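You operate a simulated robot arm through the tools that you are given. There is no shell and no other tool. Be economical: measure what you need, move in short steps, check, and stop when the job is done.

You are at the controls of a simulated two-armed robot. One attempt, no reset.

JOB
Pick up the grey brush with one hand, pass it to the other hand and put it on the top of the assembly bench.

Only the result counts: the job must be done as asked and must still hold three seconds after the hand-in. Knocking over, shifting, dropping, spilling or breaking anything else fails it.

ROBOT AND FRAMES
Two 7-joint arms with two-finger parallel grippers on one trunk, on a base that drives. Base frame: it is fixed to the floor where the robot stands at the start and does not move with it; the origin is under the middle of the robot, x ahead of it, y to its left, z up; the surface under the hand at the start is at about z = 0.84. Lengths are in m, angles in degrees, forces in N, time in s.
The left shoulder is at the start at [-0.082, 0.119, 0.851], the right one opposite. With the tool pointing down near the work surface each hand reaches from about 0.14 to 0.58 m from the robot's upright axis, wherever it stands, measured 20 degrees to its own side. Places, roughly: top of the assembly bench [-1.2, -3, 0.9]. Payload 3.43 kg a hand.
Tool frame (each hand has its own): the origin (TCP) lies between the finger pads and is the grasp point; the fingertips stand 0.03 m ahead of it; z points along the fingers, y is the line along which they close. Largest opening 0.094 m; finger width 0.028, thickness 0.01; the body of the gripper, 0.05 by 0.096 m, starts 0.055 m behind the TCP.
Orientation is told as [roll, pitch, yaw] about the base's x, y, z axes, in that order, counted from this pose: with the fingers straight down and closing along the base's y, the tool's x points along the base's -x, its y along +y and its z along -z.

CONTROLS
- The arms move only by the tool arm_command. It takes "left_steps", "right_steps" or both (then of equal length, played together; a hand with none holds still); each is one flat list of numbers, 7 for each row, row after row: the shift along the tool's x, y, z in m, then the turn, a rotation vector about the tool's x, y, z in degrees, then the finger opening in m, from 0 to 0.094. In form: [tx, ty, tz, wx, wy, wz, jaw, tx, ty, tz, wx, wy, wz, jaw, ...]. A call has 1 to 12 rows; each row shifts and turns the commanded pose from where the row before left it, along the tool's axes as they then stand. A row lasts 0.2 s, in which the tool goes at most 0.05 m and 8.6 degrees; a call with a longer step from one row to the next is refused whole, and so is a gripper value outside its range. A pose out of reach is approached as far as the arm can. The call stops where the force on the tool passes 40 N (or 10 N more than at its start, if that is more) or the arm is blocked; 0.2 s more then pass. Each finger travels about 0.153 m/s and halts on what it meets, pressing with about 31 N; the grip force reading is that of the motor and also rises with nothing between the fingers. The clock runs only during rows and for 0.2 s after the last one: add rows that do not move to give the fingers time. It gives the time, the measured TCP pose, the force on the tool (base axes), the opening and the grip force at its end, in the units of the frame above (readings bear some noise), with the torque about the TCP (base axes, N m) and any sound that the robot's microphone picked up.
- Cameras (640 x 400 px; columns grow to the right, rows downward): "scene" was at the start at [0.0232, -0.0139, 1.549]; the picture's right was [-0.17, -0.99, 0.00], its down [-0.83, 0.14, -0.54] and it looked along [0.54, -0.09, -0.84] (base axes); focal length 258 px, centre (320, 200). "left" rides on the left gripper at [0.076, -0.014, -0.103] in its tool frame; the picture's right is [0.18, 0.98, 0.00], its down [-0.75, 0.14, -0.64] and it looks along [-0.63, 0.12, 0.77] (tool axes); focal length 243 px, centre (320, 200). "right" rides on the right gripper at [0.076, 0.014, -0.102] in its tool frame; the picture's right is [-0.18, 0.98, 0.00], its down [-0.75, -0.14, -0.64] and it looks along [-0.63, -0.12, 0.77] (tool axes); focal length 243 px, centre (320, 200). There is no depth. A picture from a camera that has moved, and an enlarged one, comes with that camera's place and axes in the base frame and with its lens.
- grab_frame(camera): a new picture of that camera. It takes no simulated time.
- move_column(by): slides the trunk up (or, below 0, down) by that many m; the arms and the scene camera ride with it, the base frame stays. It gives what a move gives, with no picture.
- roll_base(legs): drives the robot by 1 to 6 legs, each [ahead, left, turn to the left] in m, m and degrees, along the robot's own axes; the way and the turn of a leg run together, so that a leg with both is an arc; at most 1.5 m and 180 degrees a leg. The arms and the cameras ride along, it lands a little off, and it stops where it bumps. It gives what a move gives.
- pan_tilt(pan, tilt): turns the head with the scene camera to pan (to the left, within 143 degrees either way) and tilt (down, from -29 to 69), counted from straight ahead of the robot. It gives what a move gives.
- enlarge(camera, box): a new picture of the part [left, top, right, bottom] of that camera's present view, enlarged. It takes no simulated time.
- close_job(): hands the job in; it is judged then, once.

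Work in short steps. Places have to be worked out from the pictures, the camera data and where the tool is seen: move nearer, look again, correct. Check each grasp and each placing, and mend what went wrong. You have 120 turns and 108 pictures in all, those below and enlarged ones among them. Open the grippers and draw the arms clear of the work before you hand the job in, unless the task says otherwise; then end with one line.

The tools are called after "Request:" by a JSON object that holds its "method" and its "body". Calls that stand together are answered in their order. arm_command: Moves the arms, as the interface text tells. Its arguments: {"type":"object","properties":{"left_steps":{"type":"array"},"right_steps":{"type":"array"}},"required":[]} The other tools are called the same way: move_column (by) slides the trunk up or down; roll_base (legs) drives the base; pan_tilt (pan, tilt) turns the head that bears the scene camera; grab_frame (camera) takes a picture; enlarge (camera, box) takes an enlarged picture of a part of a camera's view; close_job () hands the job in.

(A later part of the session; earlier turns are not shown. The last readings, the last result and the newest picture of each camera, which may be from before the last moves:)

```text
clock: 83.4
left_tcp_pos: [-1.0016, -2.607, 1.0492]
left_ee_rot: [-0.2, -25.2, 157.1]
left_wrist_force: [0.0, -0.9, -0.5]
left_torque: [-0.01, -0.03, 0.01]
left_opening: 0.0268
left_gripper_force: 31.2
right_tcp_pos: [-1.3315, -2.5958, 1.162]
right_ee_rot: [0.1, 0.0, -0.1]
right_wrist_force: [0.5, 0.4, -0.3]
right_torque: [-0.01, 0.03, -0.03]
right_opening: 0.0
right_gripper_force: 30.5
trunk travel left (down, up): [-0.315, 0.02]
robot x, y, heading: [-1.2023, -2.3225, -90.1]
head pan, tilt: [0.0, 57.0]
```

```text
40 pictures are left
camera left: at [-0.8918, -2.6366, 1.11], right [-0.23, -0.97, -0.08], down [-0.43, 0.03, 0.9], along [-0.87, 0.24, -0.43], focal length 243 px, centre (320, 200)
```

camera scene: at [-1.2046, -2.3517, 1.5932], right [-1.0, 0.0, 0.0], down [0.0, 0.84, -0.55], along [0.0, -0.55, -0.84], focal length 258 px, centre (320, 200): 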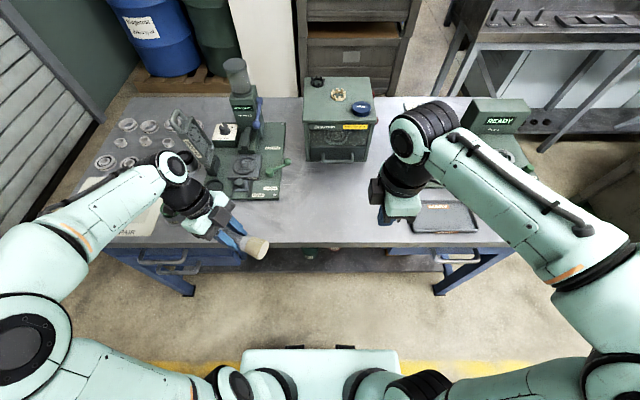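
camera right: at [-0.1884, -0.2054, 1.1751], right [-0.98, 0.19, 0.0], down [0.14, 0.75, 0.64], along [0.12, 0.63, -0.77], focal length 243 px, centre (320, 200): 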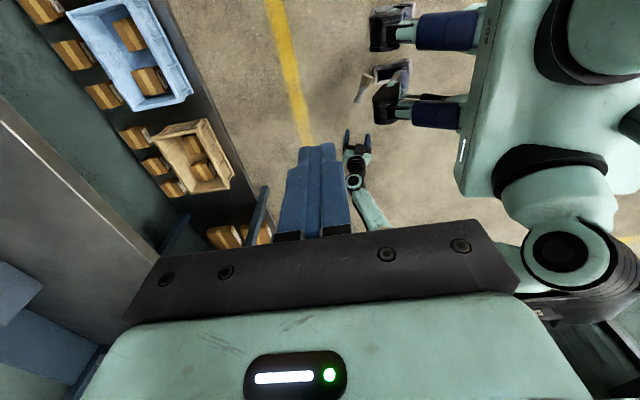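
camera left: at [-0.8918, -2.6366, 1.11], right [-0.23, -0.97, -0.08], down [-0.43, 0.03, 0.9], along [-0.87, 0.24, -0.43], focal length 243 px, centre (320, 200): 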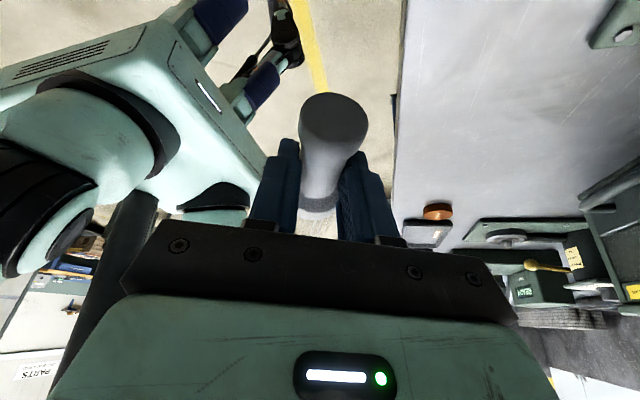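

Everything is as expected. I move the left hand to above the lay-down spot (-1.21, -2.745), while the right hand makes 6 cm room to its side.

Request:
{"method": "arm_command", "body": {"left_steps": [-0.0208, 0.0347, 0.0097, 0, 0, 0, 0, -0.0208, 0.0347, 0.0097, 0, 0, 0, 0, -0.0208, 0.0347, 0.0097, 0, 0, 0, 0, -0.0208, 0.0347, 0.0097, 0, 0, 0, 0, -0.0208, 0.0347, 0.0097, 0, 0, 0, 0, -0.0208, 0.0347, 0.0097, 0, 0, 0, 0], "right_steps": [0.03, 0, 0, 0, 0, 0, 0, 0.03, 0, 0, 0, 0, 0, 0, 0, 0, 0, 0, 0, 0, 0, 0, 0, 0, 0, 0, 0, 0, 0, 0, 0, 0, 0, 0, 0, 0, 0, 0, 0, 0, 0, 0]}}

Request:
{"method": "grab_frame", "body": {"camera": "scene"}}

Request:
{"method": "grab_frame", "body": {"camera": "right"}}

```text
clock: 84.8
left_tcp_pos: [-1.2114, -2.7454, 1.0495]
left_ee_rot: [-0.4, -25.0, 157.1]
left_wrist_force: [-0.7, -0.4, -1.1]
left_torque: [-0.01, -0.05, 0.01]
left_opening: 0.0263
left_gripper_force: 30.8
right_tcp_pos: [-1.3935, -2.5969, 1.1626]
right_ee_rot: [0.0, 0.1, 0.0]
right_wrist_force: [0.3, 0.2, 0.9]
right_torque: [0.03, 0.0, -0.04]
right_opening: 0.0
right_gripper_force: 30.5
trunk travel left (down, up): [-0.315, 0.02]
robot x, y, heading: [-1.2028, -2.3248, -90.3]
head pan, tilt: [0.0, 57.0]
```

```text
39 pictures are left
camera scene: at [-1.2058, -2.3527, 1.5932], right [-1.0, 0.0, 0.0], down [0.0, 0.84, -0.54], along [0.0, -0.54, -0.84], focal length 258 px, centre (320, 200)
```

scene: 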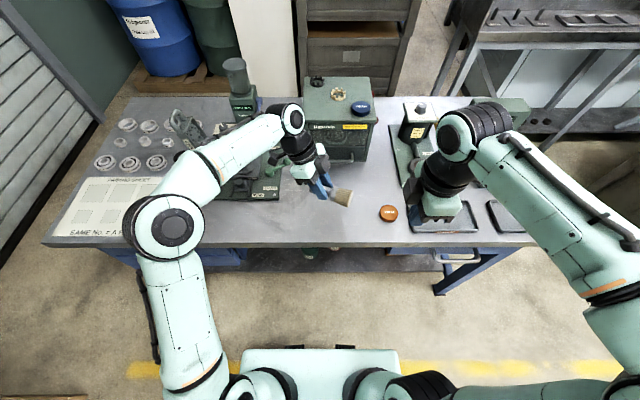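

```text
38 pictures are left
camera right: at [-1.4687, -2.5821, 1.2653], right [0.19, 0.98, 0.0], down [0.75, -0.14, 0.64], along [0.63, -0.12, -0.77], focal length 243 px, centre (320, 200)
```

right: 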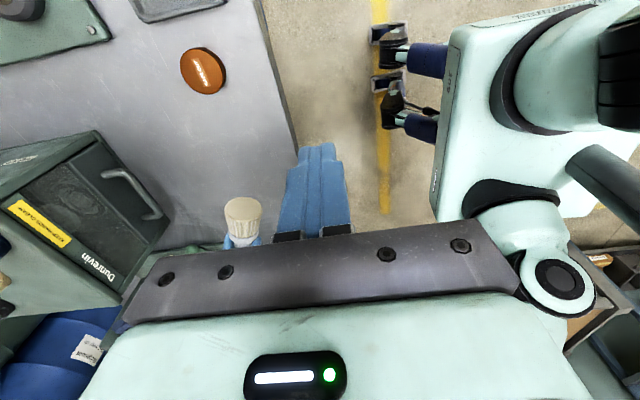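

I lower straight down by 9 cm (to z≈0.96), then look from the side camera.

Request:
{"method": "arm_command", "body": {"left_steps": [0.0148, 0, 0.0317, 0, 0, 0, 0, 0.0148, 0, 0.0317, 0, 0, 0, 0, 0.0085, 0, 0.0181, 0, 0, 0, 0]}}

Request:
{"method": "grab_frame", "body": {"camera": "right"}}

Request:
{"method": "enlarge", "body": {"camera": "scene", "box": [250, 130, 420, 260]}}

```text
clock: 85.6
left_tcp_pos: [-1.2079, -2.7448, 0.9576]
left_ee_rot: [-0.3, -25.1, 157.1]
left_wrist_force: [0.0, 0.0, -1.7]
left_torque: [0.0, 0.0, -0.02]
left_opening: 0.0262
left_gripper_force: 31.3
right_tcp_pos: [-1.3923, -2.5962, 1.1617]
right_ee_rot: [0.0, 0.0, -0.2]
right_wrist_force: [0.6, -1.0, 1.0]
right_torque: [0.0, 0.01, 0.02]
right_opening: 0.0002
right_gripper_force: 31.0
trunk travel left (down, up): [-0.315, 0.02]
robot x, y, heading: [-1.1993, -2.3245, -89.9]
head pan, tilt: [0.0, 57.0]
```

```text
37 pictures are left
camera right: at [-1.4676, -2.5814, 1.2656], right [0.19, 0.98, 0.0], down [0.75, -0.14, 0.64], along [0.63, -0.12, -0.77], focal length 243 px, centre (320, 200)
```

right: 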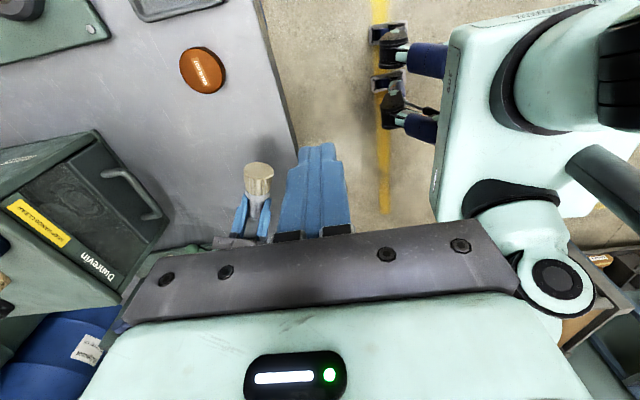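

```text
3.08 times, centred on (335, 195) of scene
camera zoom: at [-1.2045, -2.3519, 1.5932], right [-1.0, 0.0, 0.0], down [0.0, 0.84, -0.54], along [0.0, -0.54, -0.84], focal length 795 px, centre (274, 215)
```

zoom: 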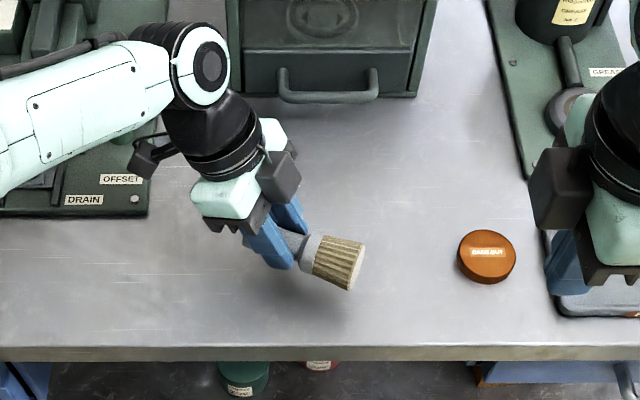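

Above a clear spot. I lower in small rows until contact.

Request:
{"method": "arm_command", "body": {"left_steps": [0.0025, 0, 0.0054, 0, 0, 0, 0, 0.0025, 0, 0.0054, 0, 0, 0, 0, 0.0025, 0, 0.0054, 0, 0, 0, 0]}}

Request:
{"method": "enlarge", "body": {"camera": "scene", "box": [250, 130, 420, 260]}}

```text
clock: 86.4
left_tcp_pos: [-1.2088, -2.7456, 0.9391]
left_ee_rot: [-0.2, -25.0, 157.2]
left_wrist_force: [-0.5, 0.1, -1.3]
left_torque: [-0.03, -0.02, 0.0]
left_opening: 0.0262
left_gripper_force: 30.8
right_tcp_pos: [-1.3921, -2.5947, 1.1626]
right_ee_rot: [0.0, -0.1, -0.1]
right_wrist_force: [0.2, 0.2, 0.2]
right_torque: [0.01, -0.02, 0.02]
right_opening: 0.0
right_gripper_force: 31.1
trunk travel left (down, up): [-0.315, 0.02]
robot x, y, heading: [-1.2072, -2.3272, -89.8]
head pan, tilt: [0.0, 57.0]
```

```text
3.08 times, centred on (335, 195) of scene
camera zoom: at [-1.2046, -2.3518, 1.5932], right [-1.0, 0.0, 0.0], down [0.0, 0.84, -0.54], along [0.0, -0.54, -0.84], focal length 795 px, centre (274, 215)
```

zoom: 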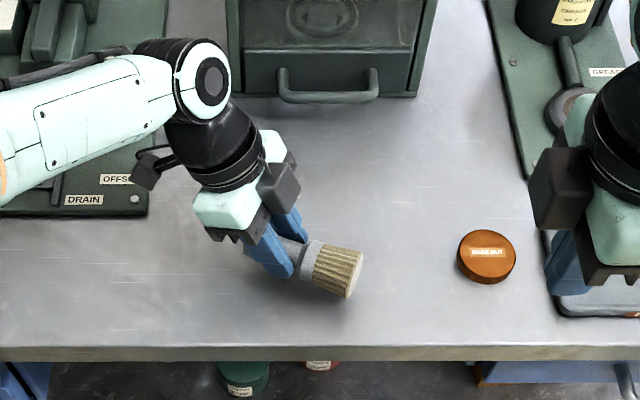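

No contact yet. I go on down in small rows.

Request:
{"method": "arm_command", "body": {"left_steps": [0.0021, 0, 0.0045, 0, 0, 0, 0, 0.0021, 0, 0.0045, 0, 0, 0, 0, 0.0021, 0, 0.0045, 0, 0, 0, 0]}}

Request:
{"method": "enlarge", "body": {"camera": "scene", "box": [250, 130, 420, 260]}}

```text
clock: 87.2
left_tcp_pos: [-1.2096, -2.7457, 0.926]
left_ee_rot: [-0.2, -25.0, 157.1]
left_wrist_force: [0.4, -0.1, -0.7]
left_torque: [-0.02, -0.05, 0.03]
left_opening: 0.0265
left_gripper_force: 31.2
right_tcp_pos: [-1.3932, -2.5951, 1.1633]
right_ee_rot: [0.0, 0.1, -0.1]
right_wrist_force: [0.2, 0.9, -0.4]
right_torque: [-0.01, 0.04, 0.02]
right_opening: 0.0
right_gripper_force: 31.2
trunk travel left (down, up): [-0.315, 0.02]
robot x, y, heading: [-1.2022, -2.3239, -90.2]
head pan, tilt: [0.0, 57.0]
```

```text
3.08 times, centred on (335, 195) of scene
camera zoom: at [-1.2046, -2.3519, 1.5932], right [-1.0, 0.0, 0.0], down [0.0, 0.84, -0.54], along [0.0, -0.54, -0.84], focal length 795 px, centre (274, 215)
```

zoom: 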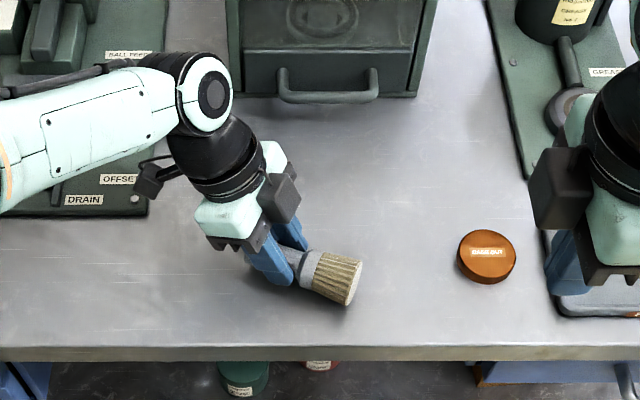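

Request:
{"method": "arm_command", "body": {"left_steps": [0.0021, 0, 0.0045, 0, 0, 0, 0, 0.0021, 0, 0.0045, 0, 0, 0, 0, 0.0021, 0, 0.0045, 0, 0, 0, 0, 0.0021, 0, 0.0045, 0, 0, 0, 0]}}

Request:
{"method": "enlarge", "body": {"camera": "scene", "box": [250, 130, 420, 260]}}

```text
clock: 88.2
left_tcp_pos: [-1.2098, -2.746, 0.9138]
left_ee_rot: [0.4, -25.3, 157.0]
left_wrist_force: [4.3, 3.2, 11.9]
left_torque: [0.26, 0.1, -0.11]
left_opening: 0.0266
left_gripper_force: 31.4
right_tcp_pos: [-1.3928, -2.5949, 1.1631]
right_ee_rot: [-0.1, 0.0, -0.1]
right_wrist_force: [0.0, -0.9, -0.1]
right_torque: [-0.03, -0.04, -0.02]
right_opening: 0.0001
right_gripper_force: 30.6
trunk travel left (down, up): [-0.315, 0.02]
robot x, y, heading: [-1.2045, -2.323, -90.0]
head pan, tilt: [0.0, 57.0]
stopped in row 4 (left hand): the force on the tool passed its limit at 46 N (the readings are from after the stop); the commanded pose is now the measured one
```

```text
3.08 times, centred on (335, 195) of scene
camera zoom: at [-1.2041, -2.3508, 1.593], right [-1.0, 0.0, 0.0], down [0.0, 0.84, -0.55], along [0.0, -0.55, -0.84], focal length 795 px, centre (274, 215)
```

zoom: 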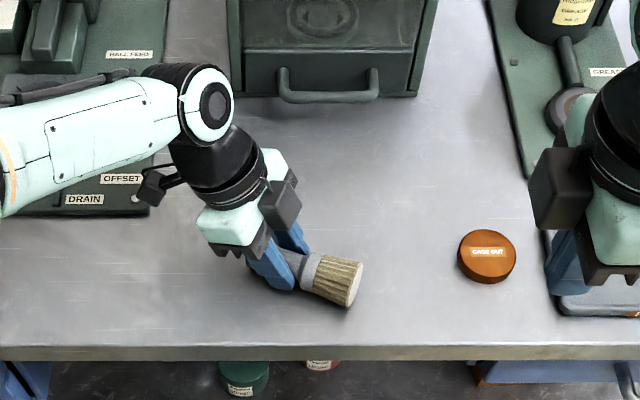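

Contact at TCP z≈0.914 (bench top ≈0.88). I open the left fingers moderately and look.

Request:
{"method": "arm_command", "body": {"left_steps": [0, 0, 0, 0, 0, 0, 0.04, 0, 0, 0, 0, 0, 0, 0.06, -0.001, 0, -0.002, 0, 0, 0, 0.06]}}

Request:
{"method": "grab_frame", "body": {"camera": "left"}}

Request:
{"method": "enlarge", "body": {"camera": "scene", "box": [250, 130, 420, 260]}}

```text
clock: 89.0
left_tcp_pos: [-1.2104, -2.7464, 0.9131]
left_ee_rot: [0.1, -25.3, 157.1]
left_wrist_force: [-2.0, -8.1, 10.2]
left_torque: [0.01, -0.03, -0.03]
left_opening: 0.0556
left_gripper_force: 0.0
right_tcp_pos: [-1.3925, -2.5959, 1.1625]
right_ee_rot: [0.0, 0.0, -0.1]
right_wrist_force: [0.3, -0.1, -0.7]
right_torque: [0.01, -0.02, 0.0]
right_opening: 0.0002
right_gripper_force: 30.9
trunk travel left (down, up): [-0.315, 0.02]
robot x, y, heading: [-1.1989, -2.3254, -90.1]
head pan, tilt: [0.0, 57.0]
```

```text
32 pictures are left
camera left: at [-1.1005, -2.7747, 0.9739], right [-0.23, -0.97, -0.08], down [-0.43, 0.03, 0.9], along [-0.87, 0.24, -0.42], focal length 243 px, centre (320, 200)
```

left: 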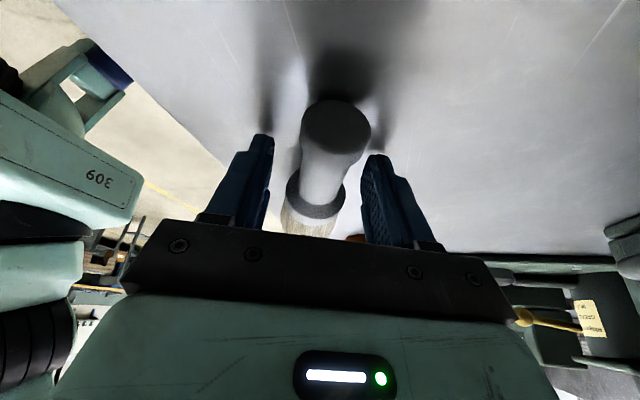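

```text
3.08 times, centred on (335, 195) of scene
camera zoom: at [-1.2047, -2.3519, 1.5931], right [-1.0, 0.0, 0.0], down [0.0, 0.84, -0.54], along [0.0, -0.54, -0.84], focal length 795 px, centre (274, 215)
```

zoom: 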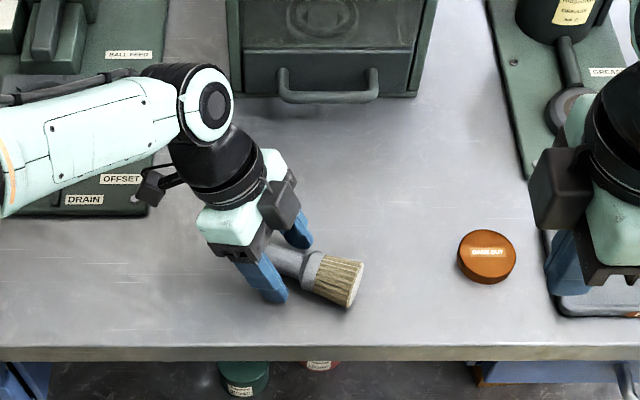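

Released cleanly; the brush lies still. I slide 24 mm towards the handle end and regrip there.

Request:
{"method": "arm_command", "body": {"left_steps": [-0.0012, 0, -0.0027, 0, 0, 0, 0.06, 0.011, 0, -0.005, 0, 0, 0, 0.06, 0.011, 0, -0.005, 0, 0, 0, 0.06, 0, 0, 0, 0, 0, 0, 0.03, 0, 0, 0, 0, 0, 0, 0, 0, 0, 0, 0, 0, 0, 0, 0, 0, 0, 0, 0, 0, 0]}}

Request:
{"method": "grab_frame", "body": {"camera": "left"}}

Request:
{"method": "enlarge", "body": {"camera": "scene", "box": [250, 130, 420, 260]}}

```text
clock: 90.6
left_tcp_pos: [-1.1879, -2.7551, 0.917]
left_ee_rot: [0.2, -25.2, 157.1]
left_wrist_force: [-0.3, 0.0, 0.2]
left_torque: [-0.01, -0.05, 0.0]
left_opening: 0.027
left_gripper_force: 31.1
right_tcp_pos: [-1.3919, -2.594, 1.1629]
right_ee_rot: [0.0, 0.0, -0.2]
right_wrist_force: [-0.1, 0.2, 0.0]
right_torque: [0.0, -0.02, -0.03]
right_opening: 0.0001
right_gripper_force: 31.1
trunk travel left (down, up): [-0.315, 0.02]
robot x, y, heading: [-1.2022, -2.3252, -90.3]
head pan, tilt: [0.0, 57.0]
```

```text
30 pictures are left
camera left: at [-1.078, -2.7844, 0.9764], right [-0.23, -0.97, -0.08], down [-0.43, 0.03, 0.9], along [-0.87, 0.24, -0.42], focal length 243 px, centre (320, 200)
```

left: 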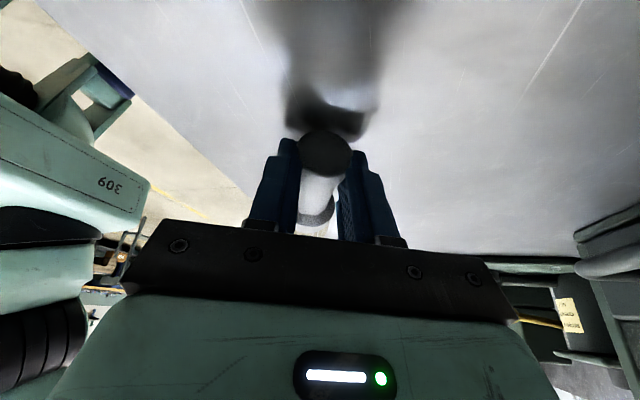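

```text
3.08 times, centred on (335, 195) of scene
camera zoom: at [-1.2045, -2.3518, 1.5932], right [-1.0, 0.0, 0.0], down [0.0, 0.84, -0.54], along [0.0, -0.54, -0.84], focal length 795 px, centre (274, 215)
```

zoom: 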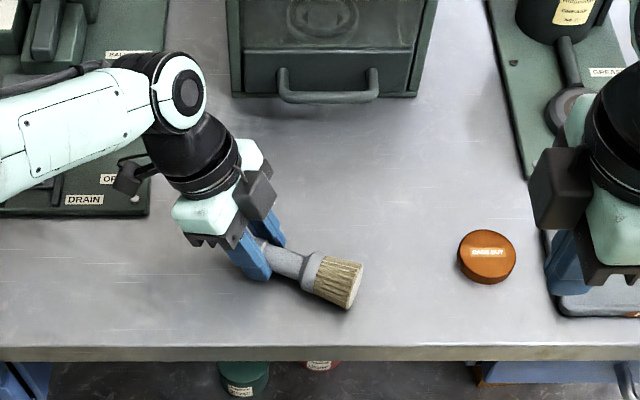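

The handle tip is now gripped with ~3–4 cm of waist free. I lift the brush 18 cm and turn the left hand about the vertical by +35°, so that the right hand can come from behind-right.

Request:
{"method": "arm_command", "body": {"left_steps": [-0.0169, 0, -0.0362, 0, 0, 0, 0, -0.0169, 0, -0.0362, -2.96, 0, -6.34, 0, -0.0169, 0, -0.0362, -2.96, 0, -6.34, 0, -0.0169, 0, -0.0362, -2.96, 0, -6.34, 0, -0.008, 0, -0.0172, -2.96, 0, -6.34, 0, 0, 0, 0, -2.96, 0, -6.34, 0]}}

Request:
{"method": "enlarge", "body": {"camera": "scene", "box": [230, 110, 450, 280]}}

```text
clock: 92.0
left_tcp_pos: [-1.1869, -2.7537, 1.0946]
left_ee_rot: [0.0, -25.3, -167.9]
left_wrist_force: [0.0, -0.1, 0.0]
left_torque: [0.02, -0.01, -0.03]
left_opening: 0.0268
left_gripper_force: 31.5
right_tcp_pos: [-1.393, -2.5951, 1.1624]
right_ee_rot: [0.0, 0.0, 0.0]
right_wrist_force: [0.5, 0.4, 0.3]
right_torque: [0.01, 0.05, 0.01]
right_opening: 0.0
right_gripper_force: 31.5
trunk travel left (down, up): [-0.315, 0.02]
robot x, y, heading: [-1.2058, -2.324, -90.1]
head pan, tilt: [0.0, 57.0]
```

```text
2.35 times, centred on (340, 195) of scene
camera zoom: at [-1.2045, -2.3515, 1.5931], right [-1.0, 0.0, 0.0], down [0.0, 0.84, -0.54], along [0.0, -0.54, -0.84], focal length 608 px, centre (273, 212)
```

zoom: 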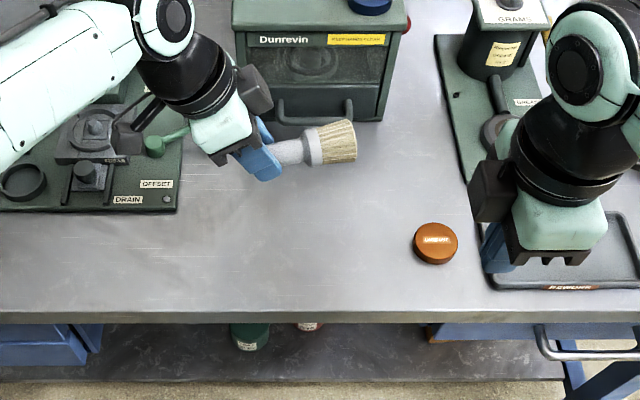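

Brush points to -x (robot right), with the free waist at about (-1.225, -2.757, 1.083). I move the right hand slightly forward, yaw it -12° to match and pitch its fingers forward by 60°, opening to 70 mm.

Request:
{"method": "arm_command", "body": {"right_steps": [-0.015, -0.0325, -0.02, 0, 0, 0, 0.07, -0.015, -0.0325, -0.02, 0, 0, 0, 0.07, 0, 0, 0, 0, 0, -6, 0.07, 0, 0, 0, 0, 0, -6, 0.07, 0, 0, 0, 7.5, 0, 0, 0.07, 0, 0, 0, 7.5, 0, 0, 0.07, 0, 0, 0, 7.5, 0, 0, 0.07, 0, 0, 0, 7.5, 0, 0, 0.07, 0, 0, 0, 7.5, 0, 0, 0.07, 0, 0, 0, 7.5, 0, 0, 0.07, 0, 0, 0, 7.5, 0, 0, 0.07, 0, 0, 0, 7.5, 0, 0, 0.07]}}

Request:
{"method": "grab_frame", "body": {"camera": "scene"}}

Request:
{"method": "grab_frame", "body": {"camera": "right"}}

```text
clock: 94.6
left_tcp_pos: [-1.1854, -2.7533, 1.0948]
left_ee_rot: [0.1, -25.4, -167.9]
left_wrist_force: [-0.3, 0.3, -1.1]
left_torque: [-0.04, -0.04, -0.03]
left_opening: 0.0265
left_gripper_force: 31.6
right_tcp_pos: [-1.3637, -2.6595, 1.2028]
right_ee_rot: [-60.1, -0.1, 11.9]
right_wrist_force: [0.9, 0.6, -0.6]
right_torque: [0.02, 0.02, -0.01]
right_opening: 0.0699
right_gripper_force: 0.0
trunk travel left (down, up): [-0.315, 0.02]
robot x, y, heading: [-1.2022, -2.3188, -89.9]
head pan, tilt: [0.0, 57.0]
```

```text
27 pictures are left
camera scene: at [-1.2044, -2.3514, 1.5931], right [-1.0, 0.0, 0.0], down [0.0, 0.84, -0.54], along [0.0, -0.54, -0.84], focal length 258 px, centre (320, 200)
```

scene: 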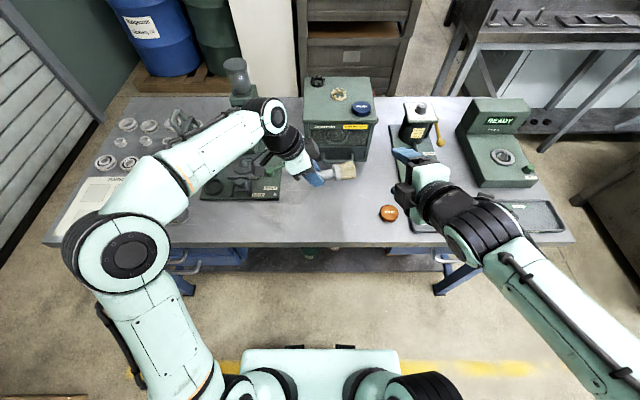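

```text
26 pictures are left
camera right: at [-1.4557, -2.5821, 1.242], right [0.08, 0.52, -0.85], down [0.64, 0.63, 0.44], along [0.77, -0.58, -0.28], focal length 243 px, centre (320, 200)
```

right: 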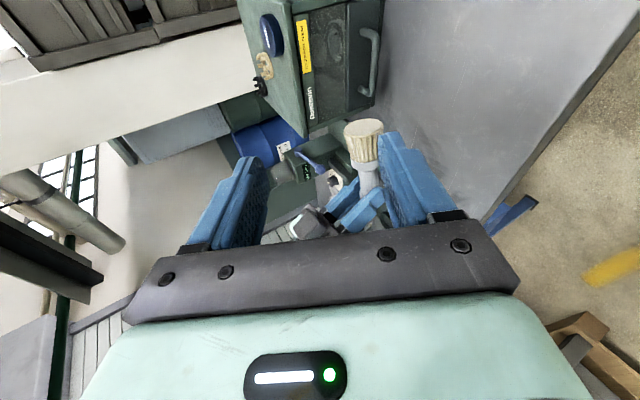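

The right-hand pose works and both cameras agree on the waist at (-1.227, -2.755, 1.084). I move to a pre-grasp 12 cm back along the right fingers.

Request:
{"method": "arm_command", "body": {"right_steps": [-0.038, 0.014, 0.015, 0, 0, 0, 0.07, -0.038, 0.014, 0.015, 0, 0, 0, 0.07, -0.038, 0.014, 0.015, 0, 0, 0, 0.07, 0, 0, 0, 0, 0, 0, 0.07]}}

Request:
{"method": "grab_frame", "body": {"camera": "right"}}

Request:
{"method": "enlarge", "body": {"camera": "scene", "box": [230, 110, 450, 280]}}

```text
clock: 95.6
left_tcp_pos: [-1.188, -2.7529, 1.0935]
left_ee_rot: [0.0, -25.1, -167.9]
left_wrist_force: [0.2, -0.1, -1.0]
left_torque: [0.0, -0.03, 0.01]
left_opening: 0.0267
left_gripper_force: 31.4
right_tcp_pos: [-1.2478, -2.6543, 1.1429]
right_ee_rot: [-60.0, -0.1, 11.9]
right_wrist_force: [-0.3, 0.4, 0.3]
right_torque: [0.02, 0.0, 0.03]
right_opening: 0.0698
right_gripper_force: 0.1
trunk travel left (down, up): [-0.315, 0.02]
robot x, y, heading: [-1.2027, -2.3222, -90.1]
head pan, tilt: [0.0, 57.0]
```

```text
25 pictures are left
camera right: at [-1.3409, -2.5769, 1.1826], right [0.08, 0.52, -0.85], down [0.64, 0.63, 0.44], along [0.77, -0.58, -0.28], focal length 243 px, centre (320, 200)
```

right: 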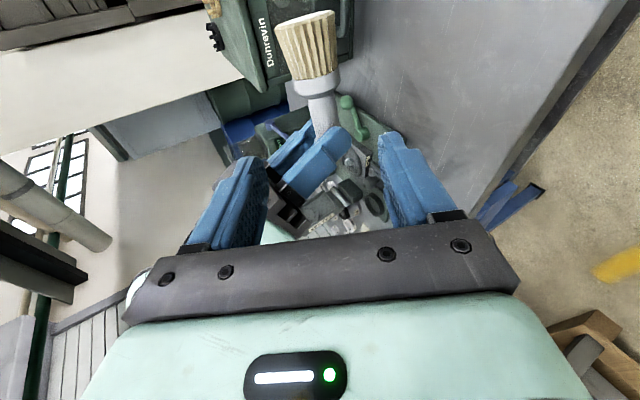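

```text
2.35 times, centred on (340, 195) of scene
camera zoom: at [-1.2057, -2.3518, 1.5932], right [-1.0, 0.0, 0.0], down [0.0, 0.84, -0.54], along [0.0, -0.54, -0.84], focal length 608 px, centre (273, 212)
```

zoom: 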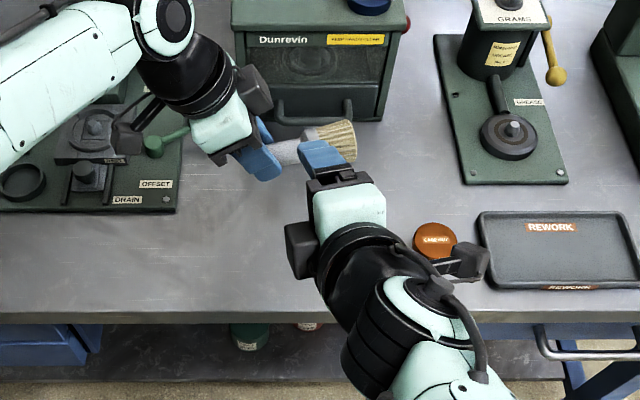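

The waist lies right on the right hand's approach line. I advance 11.2 cm along the fingers.

Request:
{"method": "arm_command", "body": {"right_steps": [0, 0, 0.037, 0, 0, 0, 0.07, 0, 0, 0.037, 0, 0, 0, 0.07, 0, 0, 0.026, 0, 0, 0, 0.07, 0, 0, 0.012, 0, 0, 0, 0.07]}}

Request:
{"method": "grab_frame", "body": {"camera": "right"}}

Request:
{"method": "enlarge", "body": {"camera": "scene", "box": [230, 110, 450, 280]}}

```text
clock: 96.6
left_tcp_pos: [-1.1858, -2.7541, 1.0931]
left_ee_rot: [0.0, -25.3, -167.9]
left_wrist_force: [-0.1, 0.3, -0.4]
left_torque: [-0.01, 0.0, 0.02]
left_opening: 0.0268
left_gripper_force: 31.0
right_tcp_pos: [-1.2309, -2.7489, 1.0881]
right_ee_rot: [-59.9, -1.2, 11.8]
right_wrist_force: [-0.3, -0.5, -0.4]
right_torque: [-0.02, 0.02, -0.01]
right_opening: 0.0699
right_gripper_force: 0.2
trunk travel left (down, up): [-0.315, 0.02]
robot x, y, heading: [-1.204, -2.3207, -90.3]
head pan, tilt: [0.0, 57.0]
```

```text
23 pictures are left
camera right: at [-1.324, -2.6722, 1.1262], right [0.1, 0.52, -0.85], down [0.63, 0.63, 0.46], along [0.77, -0.58, -0.27], focal length 243 px, centre (320, 200)
```

right: 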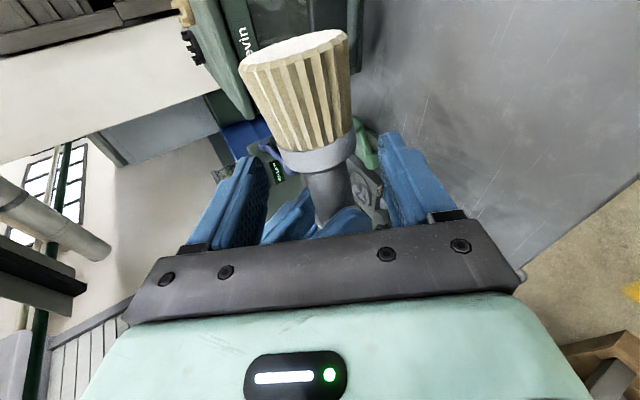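

```text
2.35 times, centred on (340, 195) of scene
camera zoom: at [-1.2044, -2.3521, 1.5932], right [-1.0, 0.0, 0.0], down [0.0, 0.84, -0.54], along [0.0, -0.54, -0.84], focal length 608 px, centre (273, 212)
```

zoom: 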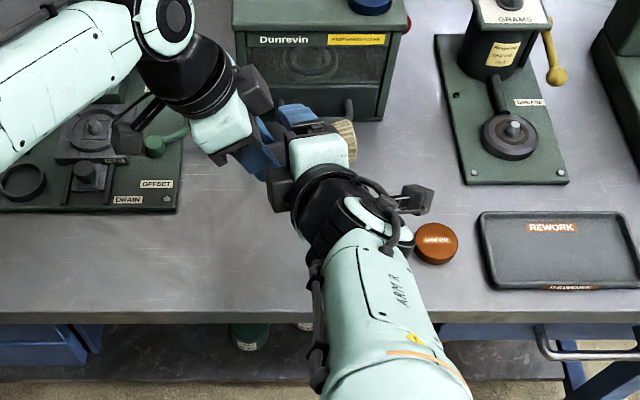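

The waist is centred between the right pads and the left finger stays beside them. I close the right hand.

Request:
{"method": "arm_command", "body": {"right_steps": [0, 0, 0, 0, 0, 0, 0.045, 0, 0, 0, 0, 0, 0, 0.02, 0, 0, 0, 0, 0, 0, 0, 0, 0, 0, 0, 0, 0, 0, 0, 0, 0, 0, 0, 0, 0]}}

Request:
{"method": "grab_frame", "body": {"camera": "right"}}

```text
clock: 97.8
left_tcp_pos: [-1.1873, -2.752, 1.0938]
left_ee_rot: [-0.1, -25.4, -168.1]
left_wrist_force: [-12.1, -5.6, -2.1]
left_torque: [0.12, -0.59, -0.24]
left_opening: 0.0267
left_gripper_force: 30.8
right_tcp_pos: [-1.2307, -2.7491, 1.0883]
right_ee_rot: [-60.0, -1.1, 11.8]
right_wrist_force: [12.6, 6.1, 1.4]
right_torque: [-0.17, 0.54, 0.54]
right_opening: 0.0337
right_gripper_force: 31.0
trunk travel left (down, up): [-0.315, 0.02]
robot x, y, heading: [-1.2036, -2.325, -90.1]
head pan, tilt: [0.0, 57.0]
```

```text
21 pictures are left
camera right: at [-1.3246, -2.672, 1.1263], right [0.1, 0.52, -0.85], down [0.63, 0.63, 0.46], along [0.77, -0.58, -0.27], focal length 243 px, centre (320, 200)
```

right: 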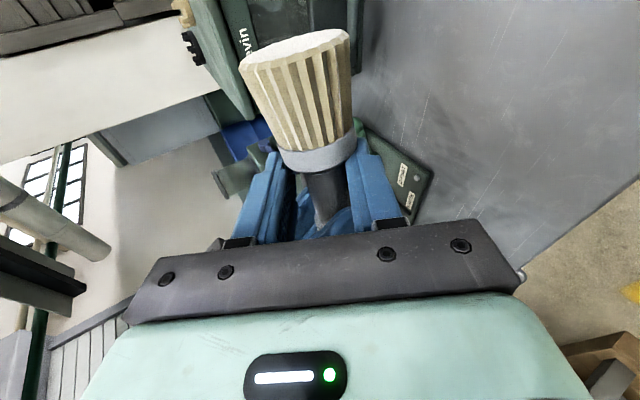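

The opening of 33.7 mm means the right pads caught the ferrule's slope instead of the waist. I reopen, shift 7 mm towards the left hand, and close again.

Request:
{"method": "arm_command", "body": {"right_steps": [0, 0, 0, 0, 0, 0, 0.06, -0.0035, 0, 0, 0, 0, 0, 0.06, -0.0035, 0, 0, 0, 0, 0, 0.06, 0, 0, 0, 0, 0, 0, 0.03, 0, 0, 0, 0, 0, 0, 0.0, 0, 0, 0, 0, 0, 0, 0, 0, 0, 0, 0, 0, 0, 0]}}

Request:
{"method": "grab_frame", "body": {"camera": "right"}}

Request:
{"method": "grab_frame", "body": {"camera": "left"}}

```text
clock: 99.4
left_tcp_pos: [-1.1857, -2.7534, 1.0947]
left_ee_rot: [0.1, -25.3, -167.9]
left_wrist_force: [10.6, 4.2, 3.0]
left_torque: [0.24, -0.92, -0.34]
left_opening: 0.0266
left_gripper_force: 30.9
right_tcp_pos: [-1.2279, -2.751, 1.0875]
right_ee_rot: [-59.8, -1.6, 11.0]
right_wrist_force: [-10.8, -4.2, -3.4]
right_torque: [-0.23, 1.03, 0.11]
right_opening: 0.034
right_gripper_force: 31.2
trunk travel left (down, up): [-0.315, 0.02]
robot x, y, heading: [-1.2023, -2.3254, -89.8]
head pan, tilt: [0.0, 57.0]
```

```text
20 pictures are left
camera right: at [-1.3216, -2.6716, 1.1253], right [0.11, 0.53, -0.84], down [0.64, 0.62, 0.47], along [0.76, -0.59, -0.27], focal length 243 px, centre (320, 200)
```

right: 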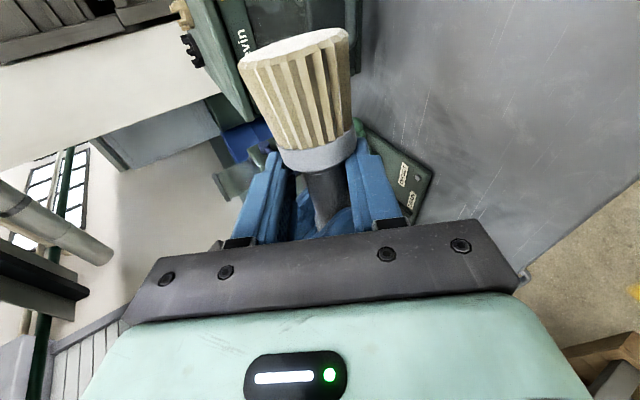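

```text
19 pictures are left
camera left: at [-1.0785, -2.7142, 1.1551], right [0.37, -0.93, -0.08], down [-0.37, -0.22, 0.9], along [-0.85, -0.3, -0.42], focal length 243 px, centre (320, 200)
```

left: 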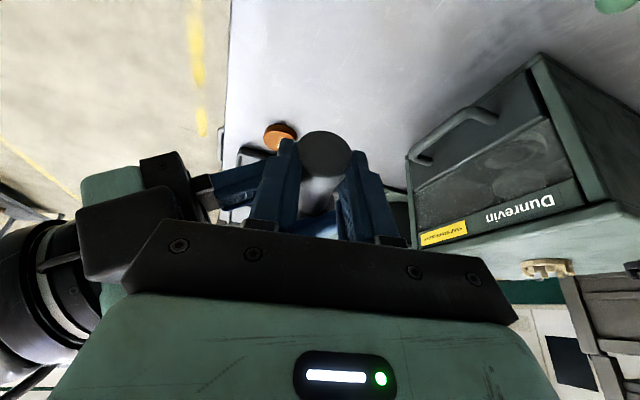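

The right pads now sit on the ferrule's rim next to the waist, blocked by the left finger; any slip would go into the waist, which is the safe side. To lower the risk, I bring both hands together down to ~6 cm above the bench before releasing the left.

Request:
{"method": "arm_command", "body": {"left_steps": [0.0076, 0, 0.0163, 0, 0, 0, 0, 0.0152, 0, 0.0326, 0, 0, 0, 0, 0.0152, 0, 0.0326, 0, 0, 0, 0, 0.0152, 0, 0.0326, 0, 0, 0, 0, 0.0059, 0, 0.0127, 0, 0, 0, 0], "right_steps": [0, 0.0156, 0.009, 0, 0, 0, 0, 0, 0.0312, 0.018, 0, 0, 0, 0, 0, 0.0312, 0.018, 0, 0, 0, 0, 0, 0.0312, 0.018, 0, 0, 0, 0, 0, 0.0121, 0.007, 0, 0, 0, 0]}}

Request:
{"method": "grab_frame", "body": {"camera": "right"}}

```text
clock: 100.6
left_tcp_pos: [-1.1848, -2.7534, 0.9589]
left_ee_rot: [-0.1, -25.0, -167.9]
left_wrist_force: [1.9, -0.2, 1.3]
left_torque: [0.27, 0.14, -0.27]
left_opening: 0.0267
left_gripper_force: 31.0
right_tcp_pos: [-1.2249, -2.7472, 0.9516]
right_ee_rot: [-59.4, 0.4, 10.9]
right_wrist_force: [-1.9, 0.8, -1.4]
right_torque: [-0.22, -0.16, 0.23]
right_opening: 0.0267
right_gripper_force: 31.2
trunk travel left (down, up): [-0.315, 0.02]
robot x, y, heading: [-1.2018, -2.327, -90.2]
head pan, tilt: [0.0, 57.0]
stopped in row 5 (right hand): the force on the tool passed its limit at 41 N (the readings are from after the stop); the commanded pose is now the measured one
```

```text
18 pictures are left
camera right: at [-1.3173, -2.6687, 0.9916], right [0.08, 0.52, -0.85], down [0.65, 0.62, 0.44], along [0.75, -0.59, -0.29], focal length 243 px, centre (320, 200)
```

right: 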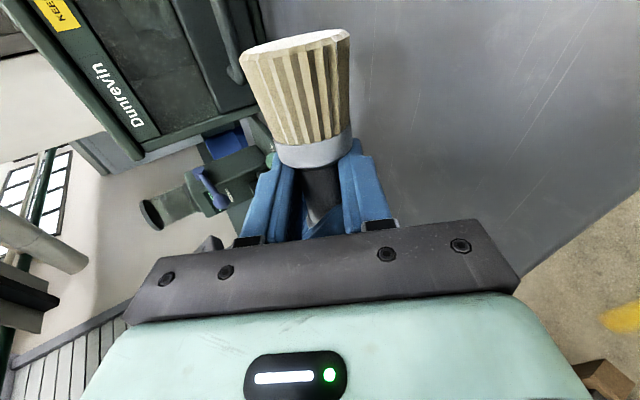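

The right pads have snapped onto the waist (26.7 mm, 31 N, small forces). Now I open the left modestly and draw it up and outward along its fingers.

Request:
{"method": "arm_command", "body": {"left_steps": [0, 0, 0, 0, 0, 0, 0.035, 0, 0, 0, 0, 0, 0, 0.046, 0, 0, 0, 0, 0, 0, 0.046]}}

Request:
{"method": "arm_command", "body": {"left_steps": [0.006, 0, -0.012, 0, 0, 0, 0.046, 0.01, 0, -0.03, 0, 0, 0, 0.046, 0.01, 0, -0.04, 0, 0, 0, 0.046, 0, 0, -0.045, 0, 0, 0, 0.046, 0, 0, -0.045, 0, 0, 0, 0.046, 0, 0, -0.045, 0, 0, 0, 0.046]}}

Request:
{"method": "enlarge", "body": {"camera": "scene", "box": [230, 110, 450, 280]}}

Request:
{"method": "grab_frame", "body": {"camera": "right"}}

```text
clock: 101.4
left_tcp_pos: [-1.1838, -2.7553, 0.9597]
left_ee_rot: [-0.2, -25.0, -167.9]
left_wrist_force: [5.5, -2.6, 3.8]
left_torque: [0.03, -0.01, -0.08]
left_opening: 0.0441
left_gripper_force: 0.0
right_tcp_pos: [-1.227, -2.7472, 0.951]
right_ee_rot: [-59.5, 0.5, 10.8]
right_wrist_force: [-6.3, 2.3, -3.3]
right_torque: [-0.02, 0.13, 0.09]
right_opening: 0.0265
right_gripper_force: 30.7
trunk travel left (down, up): [-0.315, 0.02]
robot x, y, heading: [-1.1974, -2.3238, -90.2]
head pan, tilt: [0.0, 57.0]
```

```text
clock: 102.8
left_tcp_pos: [-1.0685, -2.7299, 1.145]
left_ee_rot: [0.0, -25.0, -167.9]
left_wrist_force: [-0.2, 0.3, -0.2]
left_torque: [0.01, -0.04, 0.0]
left_opening: 0.046
left_gripper_force: 0.1
right_tcp_pos: [-1.2254, -2.7467, 0.9498]
right_ee_rot: [-59.4, 0.4, 10.9]
right_wrist_force: [-0.5, 0.3, 0.3]
right_torque: [-0.01, -0.02, -0.01]
right_opening: 0.0266
right_gripper_force: 30.7
trunk travel left (down, up): [-0.315, 0.02]
robot x, y, heading: [-1.2033, -2.3246, -90.1]
head pan, tilt: [0.0, 57.0]
```

```text
2.35 times, centred on (340, 195) of scene
camera zoom: at [-1.2043, -2.3516, 1.5932], right [-1.0, 0.0, 0.0], down [0.0, 0.84, -0.54], along [0.0, -0.54, -0.84], focal length 608 px, centre (273, 212)
```

zoom: 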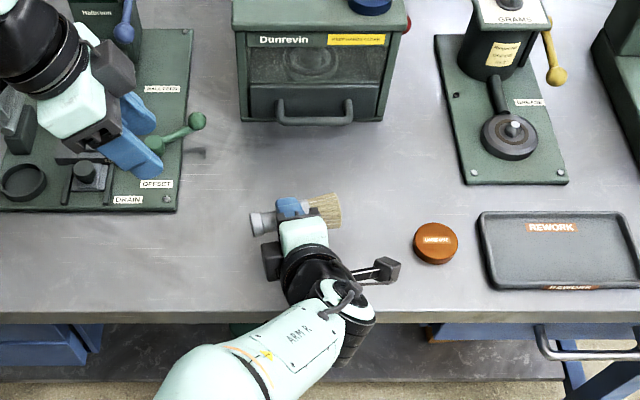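

```text
16 pictures are left
camera right: at [-1.3171, -2.6687, 0.9916], right [0.08, 0.52, -0.85], down [0.65, 0.62, 0.44], along [0.75, -0.59, -0.29], focal length 243 px, centre (320, 200)
```

right: 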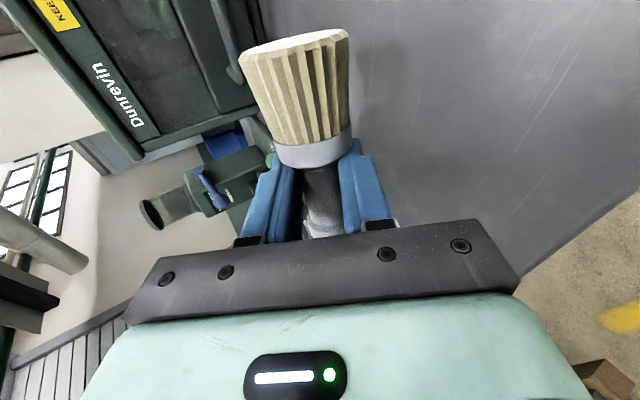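

The right hand alone now holds the brush by its waist. I pitch it back to fingers-down (brush stays horizontal), TCP fixed at z 0.95.

Request:
{"method": "arm_command", "body": {"right_steps": [0, 0, 0, -7.5, 0, 0, 0, 0, 0, 0, -7.5, 0, 0, 0, 0, 0, 0, -7.5, 0, 0, 0, 0, 0, 0, -7.5, 0, 0, 0, 0, 0, 0, -7.5, 0, 0, 0, 0, 0, 0, -7.5, 0, 0, 0, 0, 0, 0, -7.5, 0, 0, 0, 0, 0, 0, -7, 0, 0, 0]}}

Request:
{"method": "enlarge", "body": {"camera": "scene", "box": [230, 110, 450, 280]}}

Request:
{"method": "grab_frame", "body": {"camera": "right"}}

```text
clock: 104.6
left_tcp_pos: [-1.07, -2.7297, 1.1432]
left_ee_rot: [-0.2, -25.0, -167.9]
left_wrist_force: [1.0, -0.2, 0.6]
left_torque: [-0.02, 0.01, 0.03]
left_opening: 0.046
left_gripper_force: 0.1
right_tcp_pos: [-1.2251, -2.7475, 0.9508]
right_ee_rot: [0.2, 0.3, 11.0]
right_wrist_force: [0.0, -0.2, 0.7]
right_torque: [0.01, 0.0, -0.04]
right_opening: 0.0265
right_gripper_force: 31.3
trunk travel left (down, up): [-0.315, 0.02]
robot x, y, heading: [-1.2039, -2.3245, -90.2]
head pan, tilt: [0.0, 57.0]
```

```text
2.35 times, centred on (340, 195) of scene
camera zoom: at [-1.2043, -2.3524, 1.5932], right [-1.0, 0.0, 0.0], down [0.0, 0.84, -0.54], along [0.0, -0.54, -0.84], focal length 608 px, centre (273, 212)
```

zoom: 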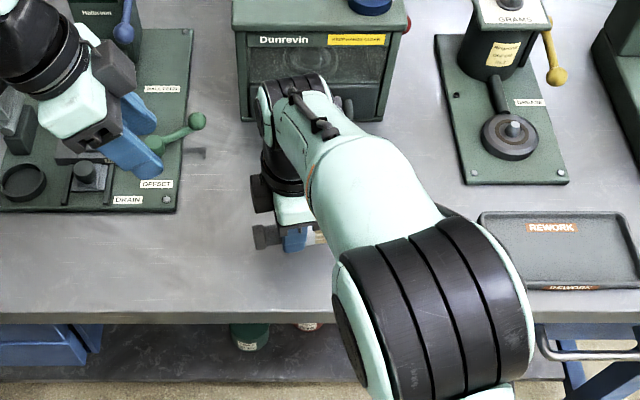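

```text
14 pictures are left
camera right: at [-1.3011, -2.7493, 1.0543], right [-0.01, 1.0, 0.0], down [0.77, 0.0, 0.64], along [0.64, 0.01, -0.77], focal length 243 px, centre (320, 200)
```

right: 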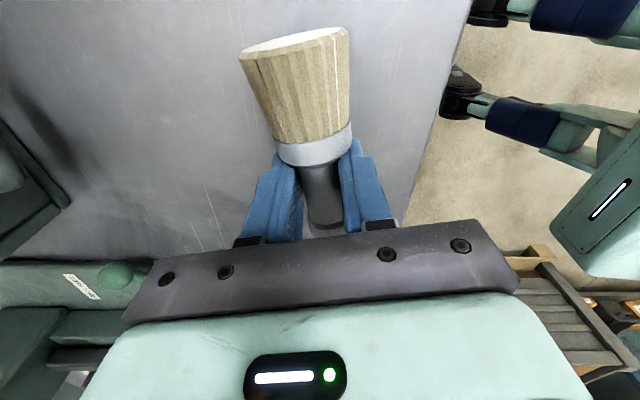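

Held firmly and horizontal. I lower onto the bench in small rows till contact.

Request:
{"method": "arm_command", "body": {"right_steps": [0, 0, 0.015, 0, 0, 0, 0, 0, 0, 0.01, 0, 0, 0, 0, 0, 0, 0.004, 0, 0, 0, 0, 0, 0, 0.004, 0, 0, 0, 0, 0, 0, 0.004, 0, 0, 0, 0]}}

Request:
{"method": "grab_frame", "body": {"camera": "right"}}

```text
clock: 105.8
left_tcp_pos: [-1.0709, -2.7288, 1.1434]
left_ee_rot: [0.0, -25.1, -167.9]
left_wrist_force: [-0.6, -0.6, -0.1]
left_torque: [0.02, 0.03, -0.01]
left_opening: 0.0462
left_gripper_force: 0.1
right_tcp_pos: [-1.2246, -2.7473, 0.9161]
right_ee_rot: [-0.2, 0.4, 10.9]
right_wrist_force: [2.2, -0.1, 17.1]
right_torque: [-0.16, 0.61, 0.02]
right_opening: 0.0268
right_gripper_force: 30.5
trunk travel left (down, up): [-0.315, 0.02]
robot x, y, heading: [-1.1985, -2.3222, -89.9]
head pan, tilt: [0.0, 57.0]
```

```text
13 pictures are left
camera right: at [-1.3011, -2.7484, 1.0192], right [-0.01, 1.0, -0.01], down [0.77, 0.01, 0.64], along [0.64, 0.0, -0.77], focal length 243 px, centre (320, 200)
```

right: 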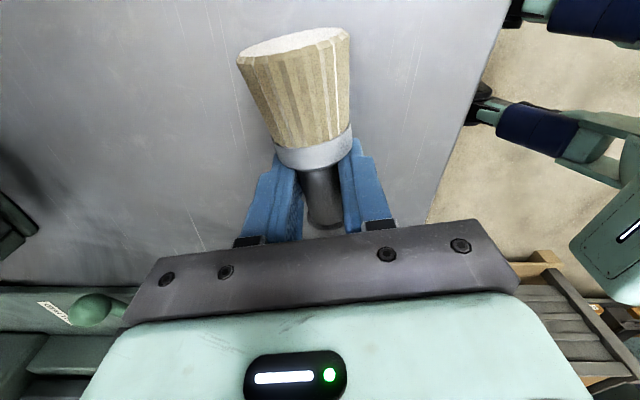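

Contact (17 N, on the bristle side). I open the right hand gently.

Request:
{"method": "arm_command", "body": {"right_steps": [0, 0, 0, 0, 0, 0, 0.032, 0, 0, 0, 0, 0, 0, 0.045, 0, 0, 0, 0, 0, 0, 0.06, 0, 0, 0, 0, 0, 0, 0.07, 0, 0, 0, 0, 0, 0, 0.07]}}

Request:
{"method": "grab_frame", "body": {"camera": "right"}}

```text
clock: 107.0
left_tcp_pos: [-1.0702, -2.7297, 1.143]
left_ee_rot: [-0.1, -25.0, -168.0]
left_wrist_force: [-0.3, -0.3, 0.1]
left_torque: [0.0, -0.01, 0.02]
left_opening: 0.0462
left_gripper_force: 0.1
right_tcp_pos: [-1.2274, -2.7485, 0.9146]
right_ee_rot: [0.2, 0.5, 11.0]
right_wrist_force: [-0.2, -1.1, 0.7]
right_torque: [0.03, 0.0, 0.0]
right_opening: 0.0701
right_gripper_force: 0.1
trunk travel left (down, up): [-0.315, 0.02]
robot x, y, heading: [-1.2067, -2.3268, -90.1]
head pan, tilt: [0.0, 57.0]
```

```text
12 pictures are left
camera right: at [-1.302, -2.7485, 1.0174], right [-0.01, 1.0, 0.0], down [0.77, 0.0, 0.64], along [0.64, 0.0, -0.77], focal length 243 px, centre (320, 200)
```

right: 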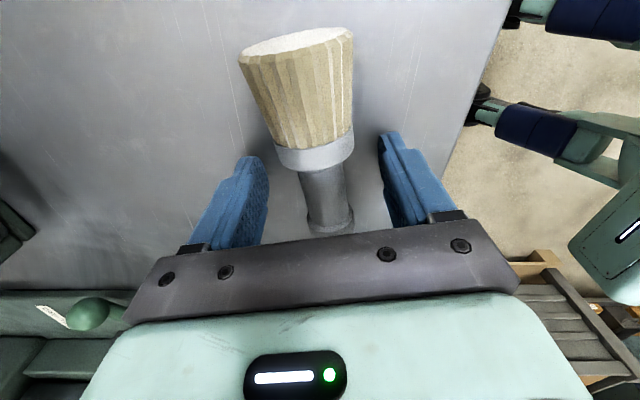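

The brush lies still on the bench. I raise the right hand straight up while the left draws back from the bench.

Request:
{"method": "arm_command", "body": {"right_steps": [0, 0, -0.02, 0, 0, 0, 0.07, 0, 0, -0.04, 0, 0, 0, 0.07, 0, 0, -0.045, 0, 0, 0, 0.07, 0, 0, -0.045, 0, 0, 0, 0.07, 0, 0.045, 0, 0, 0, 0, 0.07, 0, 0.045, 0, 0, 0, 0, 0.07], "left_steps": [0.0075, -0.039, -0.0035, 0, 0, 0, 0.06, 0.0075, -0.039, -0.0035, 0, 0, 0, 0.06, 0.0075, -0.039, -0.0035, 0, 0, 0, 0.06, 0, 0, 0, 0, 0, 0, 0.06, 0, 0, 0, 0, 0, 0, 0.06, 0, 0, 0, 0, 0, 0, 0.06]}}

Request:
{"method": "grab_frame", "body": {"camera": "scene"}}

```text
clock: 108.4
left_tcp_pos: [-1.0755, -2.6106, 1.1458]
left_ee_rot: [-0.1, -25.0, -167.9]
left_wrist_force: [0.3, 0.8, 0.1]
left_torque: [0.0, -0.01, -0.01]
left_opening: 0.0602
left_gripper_force: 0.0
right_tcp_pos: [-1.2454, -2.6593, 1.064]
right_ee_rot: [0.0, 0.4, 10.9]
right_wrist_force: [0.0, 0.2, -0.2]
right_torque: [0.01, -0.04, -0.01]
right_opening: 0.0698
right_gripper_force: 0.1
trunk travel left (down, up): [-0.315, 0.02]
robot x, y, heading: [-1.2015, -2.3224, -90.3]
head pan, tilt: [0.0, 57.0]
```

```text
11 pictures are left
camera scene: at [-1.2052, -2.3506, 1.5931], right [-1.0, 0.0, 0.0], down [0.0, 0.84, -0.55], along [0.0, -0.55, -0.84], focal length 258 px, centre (320, 200)
```

scene: 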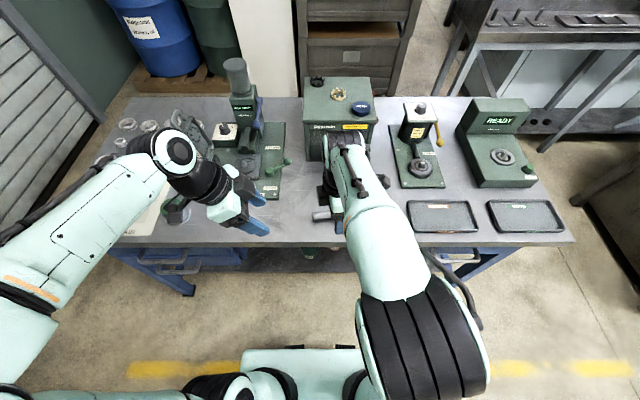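

I back the robot off 0.4 m, which pulls both raised hands clear of the bench, and check the result.

Request:
{"method": "roll_base", "body": {"legs": [[-0.4, 0, 0]]}}

Request:
{"method": "pan_tilt", "body": {"pan": 0, "tilt": 40}}

Request:
{"method": "grab_frame", "body": {"camera": "scene"}}

Request:
{"method": "enlarge", "body": {"camera": "scene", "box": [200, 110, 480, 270]}}

```text
clock: 110.9
left_tcp_pos: [-1.0738, -2.2143, 1.1447]
left_ee_rot: [-0.1, -25.0, -168.2]
left_wrist_force: [-0.7, 0.1, 0.0]
left_torque: [-0.03, 0.0, 0.02]
left_opening: 0.0598
left_gripper_force: 0.1
right_tcp_pos: [-1.2439, -2.2631, 1.0642]
right_ee_rot: [0.2, 0.4, 10.6]
right_wrist_force: [0.1, 0.5, 0.7]
right_torque: [0.01, 0.01, 0.01]
right_opening: 0.0699
right_gripper_force: 0.1
trunk travel left (down, up): [-0.315, 0.02]
robot x, y, heading: [-1.1973, -1.9261, -90.3]
head pan, tilt: [0.0, 57.0]
```

```text
clock: 111.7
left_tcp_pos: [-1.074, -2.2136, 1.145]
left_ee_rot: [-0.2, -25.0, -168.2]
left_wrist_force: [-0.4, -0.8, -0.1]
left_torque: [0.04, 0.03, -0.02]
left_opening: 0.06
left_gripper_force: 0.1
right_tcp_pos: [-1.2424, -2.2625, 1.0642]
right_ee_rot: [0.1, 0.4, 10.6]
right_wrist_force: [0.3, 0.7, -0.1]
right_torque: [0.0, 0.02, -0.03]
right_opening: 0.0704
right_gripper_force: 0.1
trunk travel left (down, up): [-0.315, 0.02]
robot x, y, heading: [-1.1987, -1.9269, -90.3]
head pan, tilt: [0.0, 40.0]
```

```text
10 pictures are left
camera scene: at [-1.2029, -1.9688, 1.6163], right [-1.0, 0.01, 0.0], down [0.0, 0.64, -0.77], along [-0.01, -0.77, -0.64], focal length 258 px, centre (320, 200)
```

scene: 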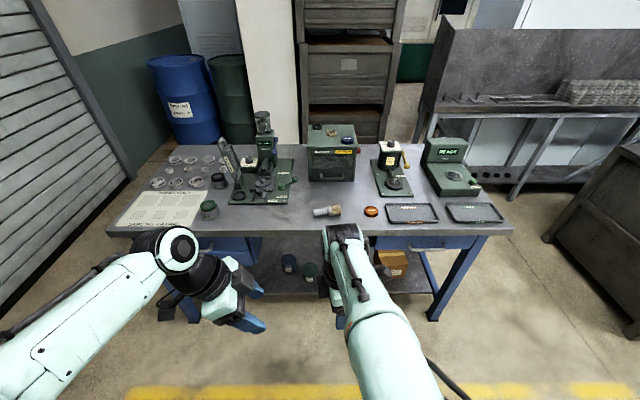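

```text
2.29 times, centred on (340, 190) of scene
camera zoom: at [-1.2029, -1.9688, 1.6163], right [-1.0, 0.01, 0.0], down [0.0, 0.64, -0.77], along [-0.01, -0.77, -0.64], focal length 590 px, centre (274, 223)
```

zoom: 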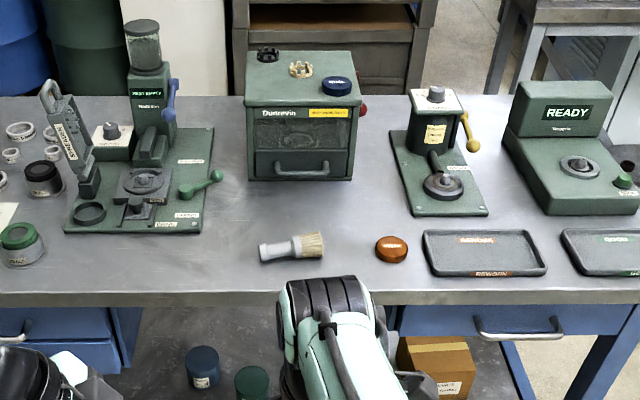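

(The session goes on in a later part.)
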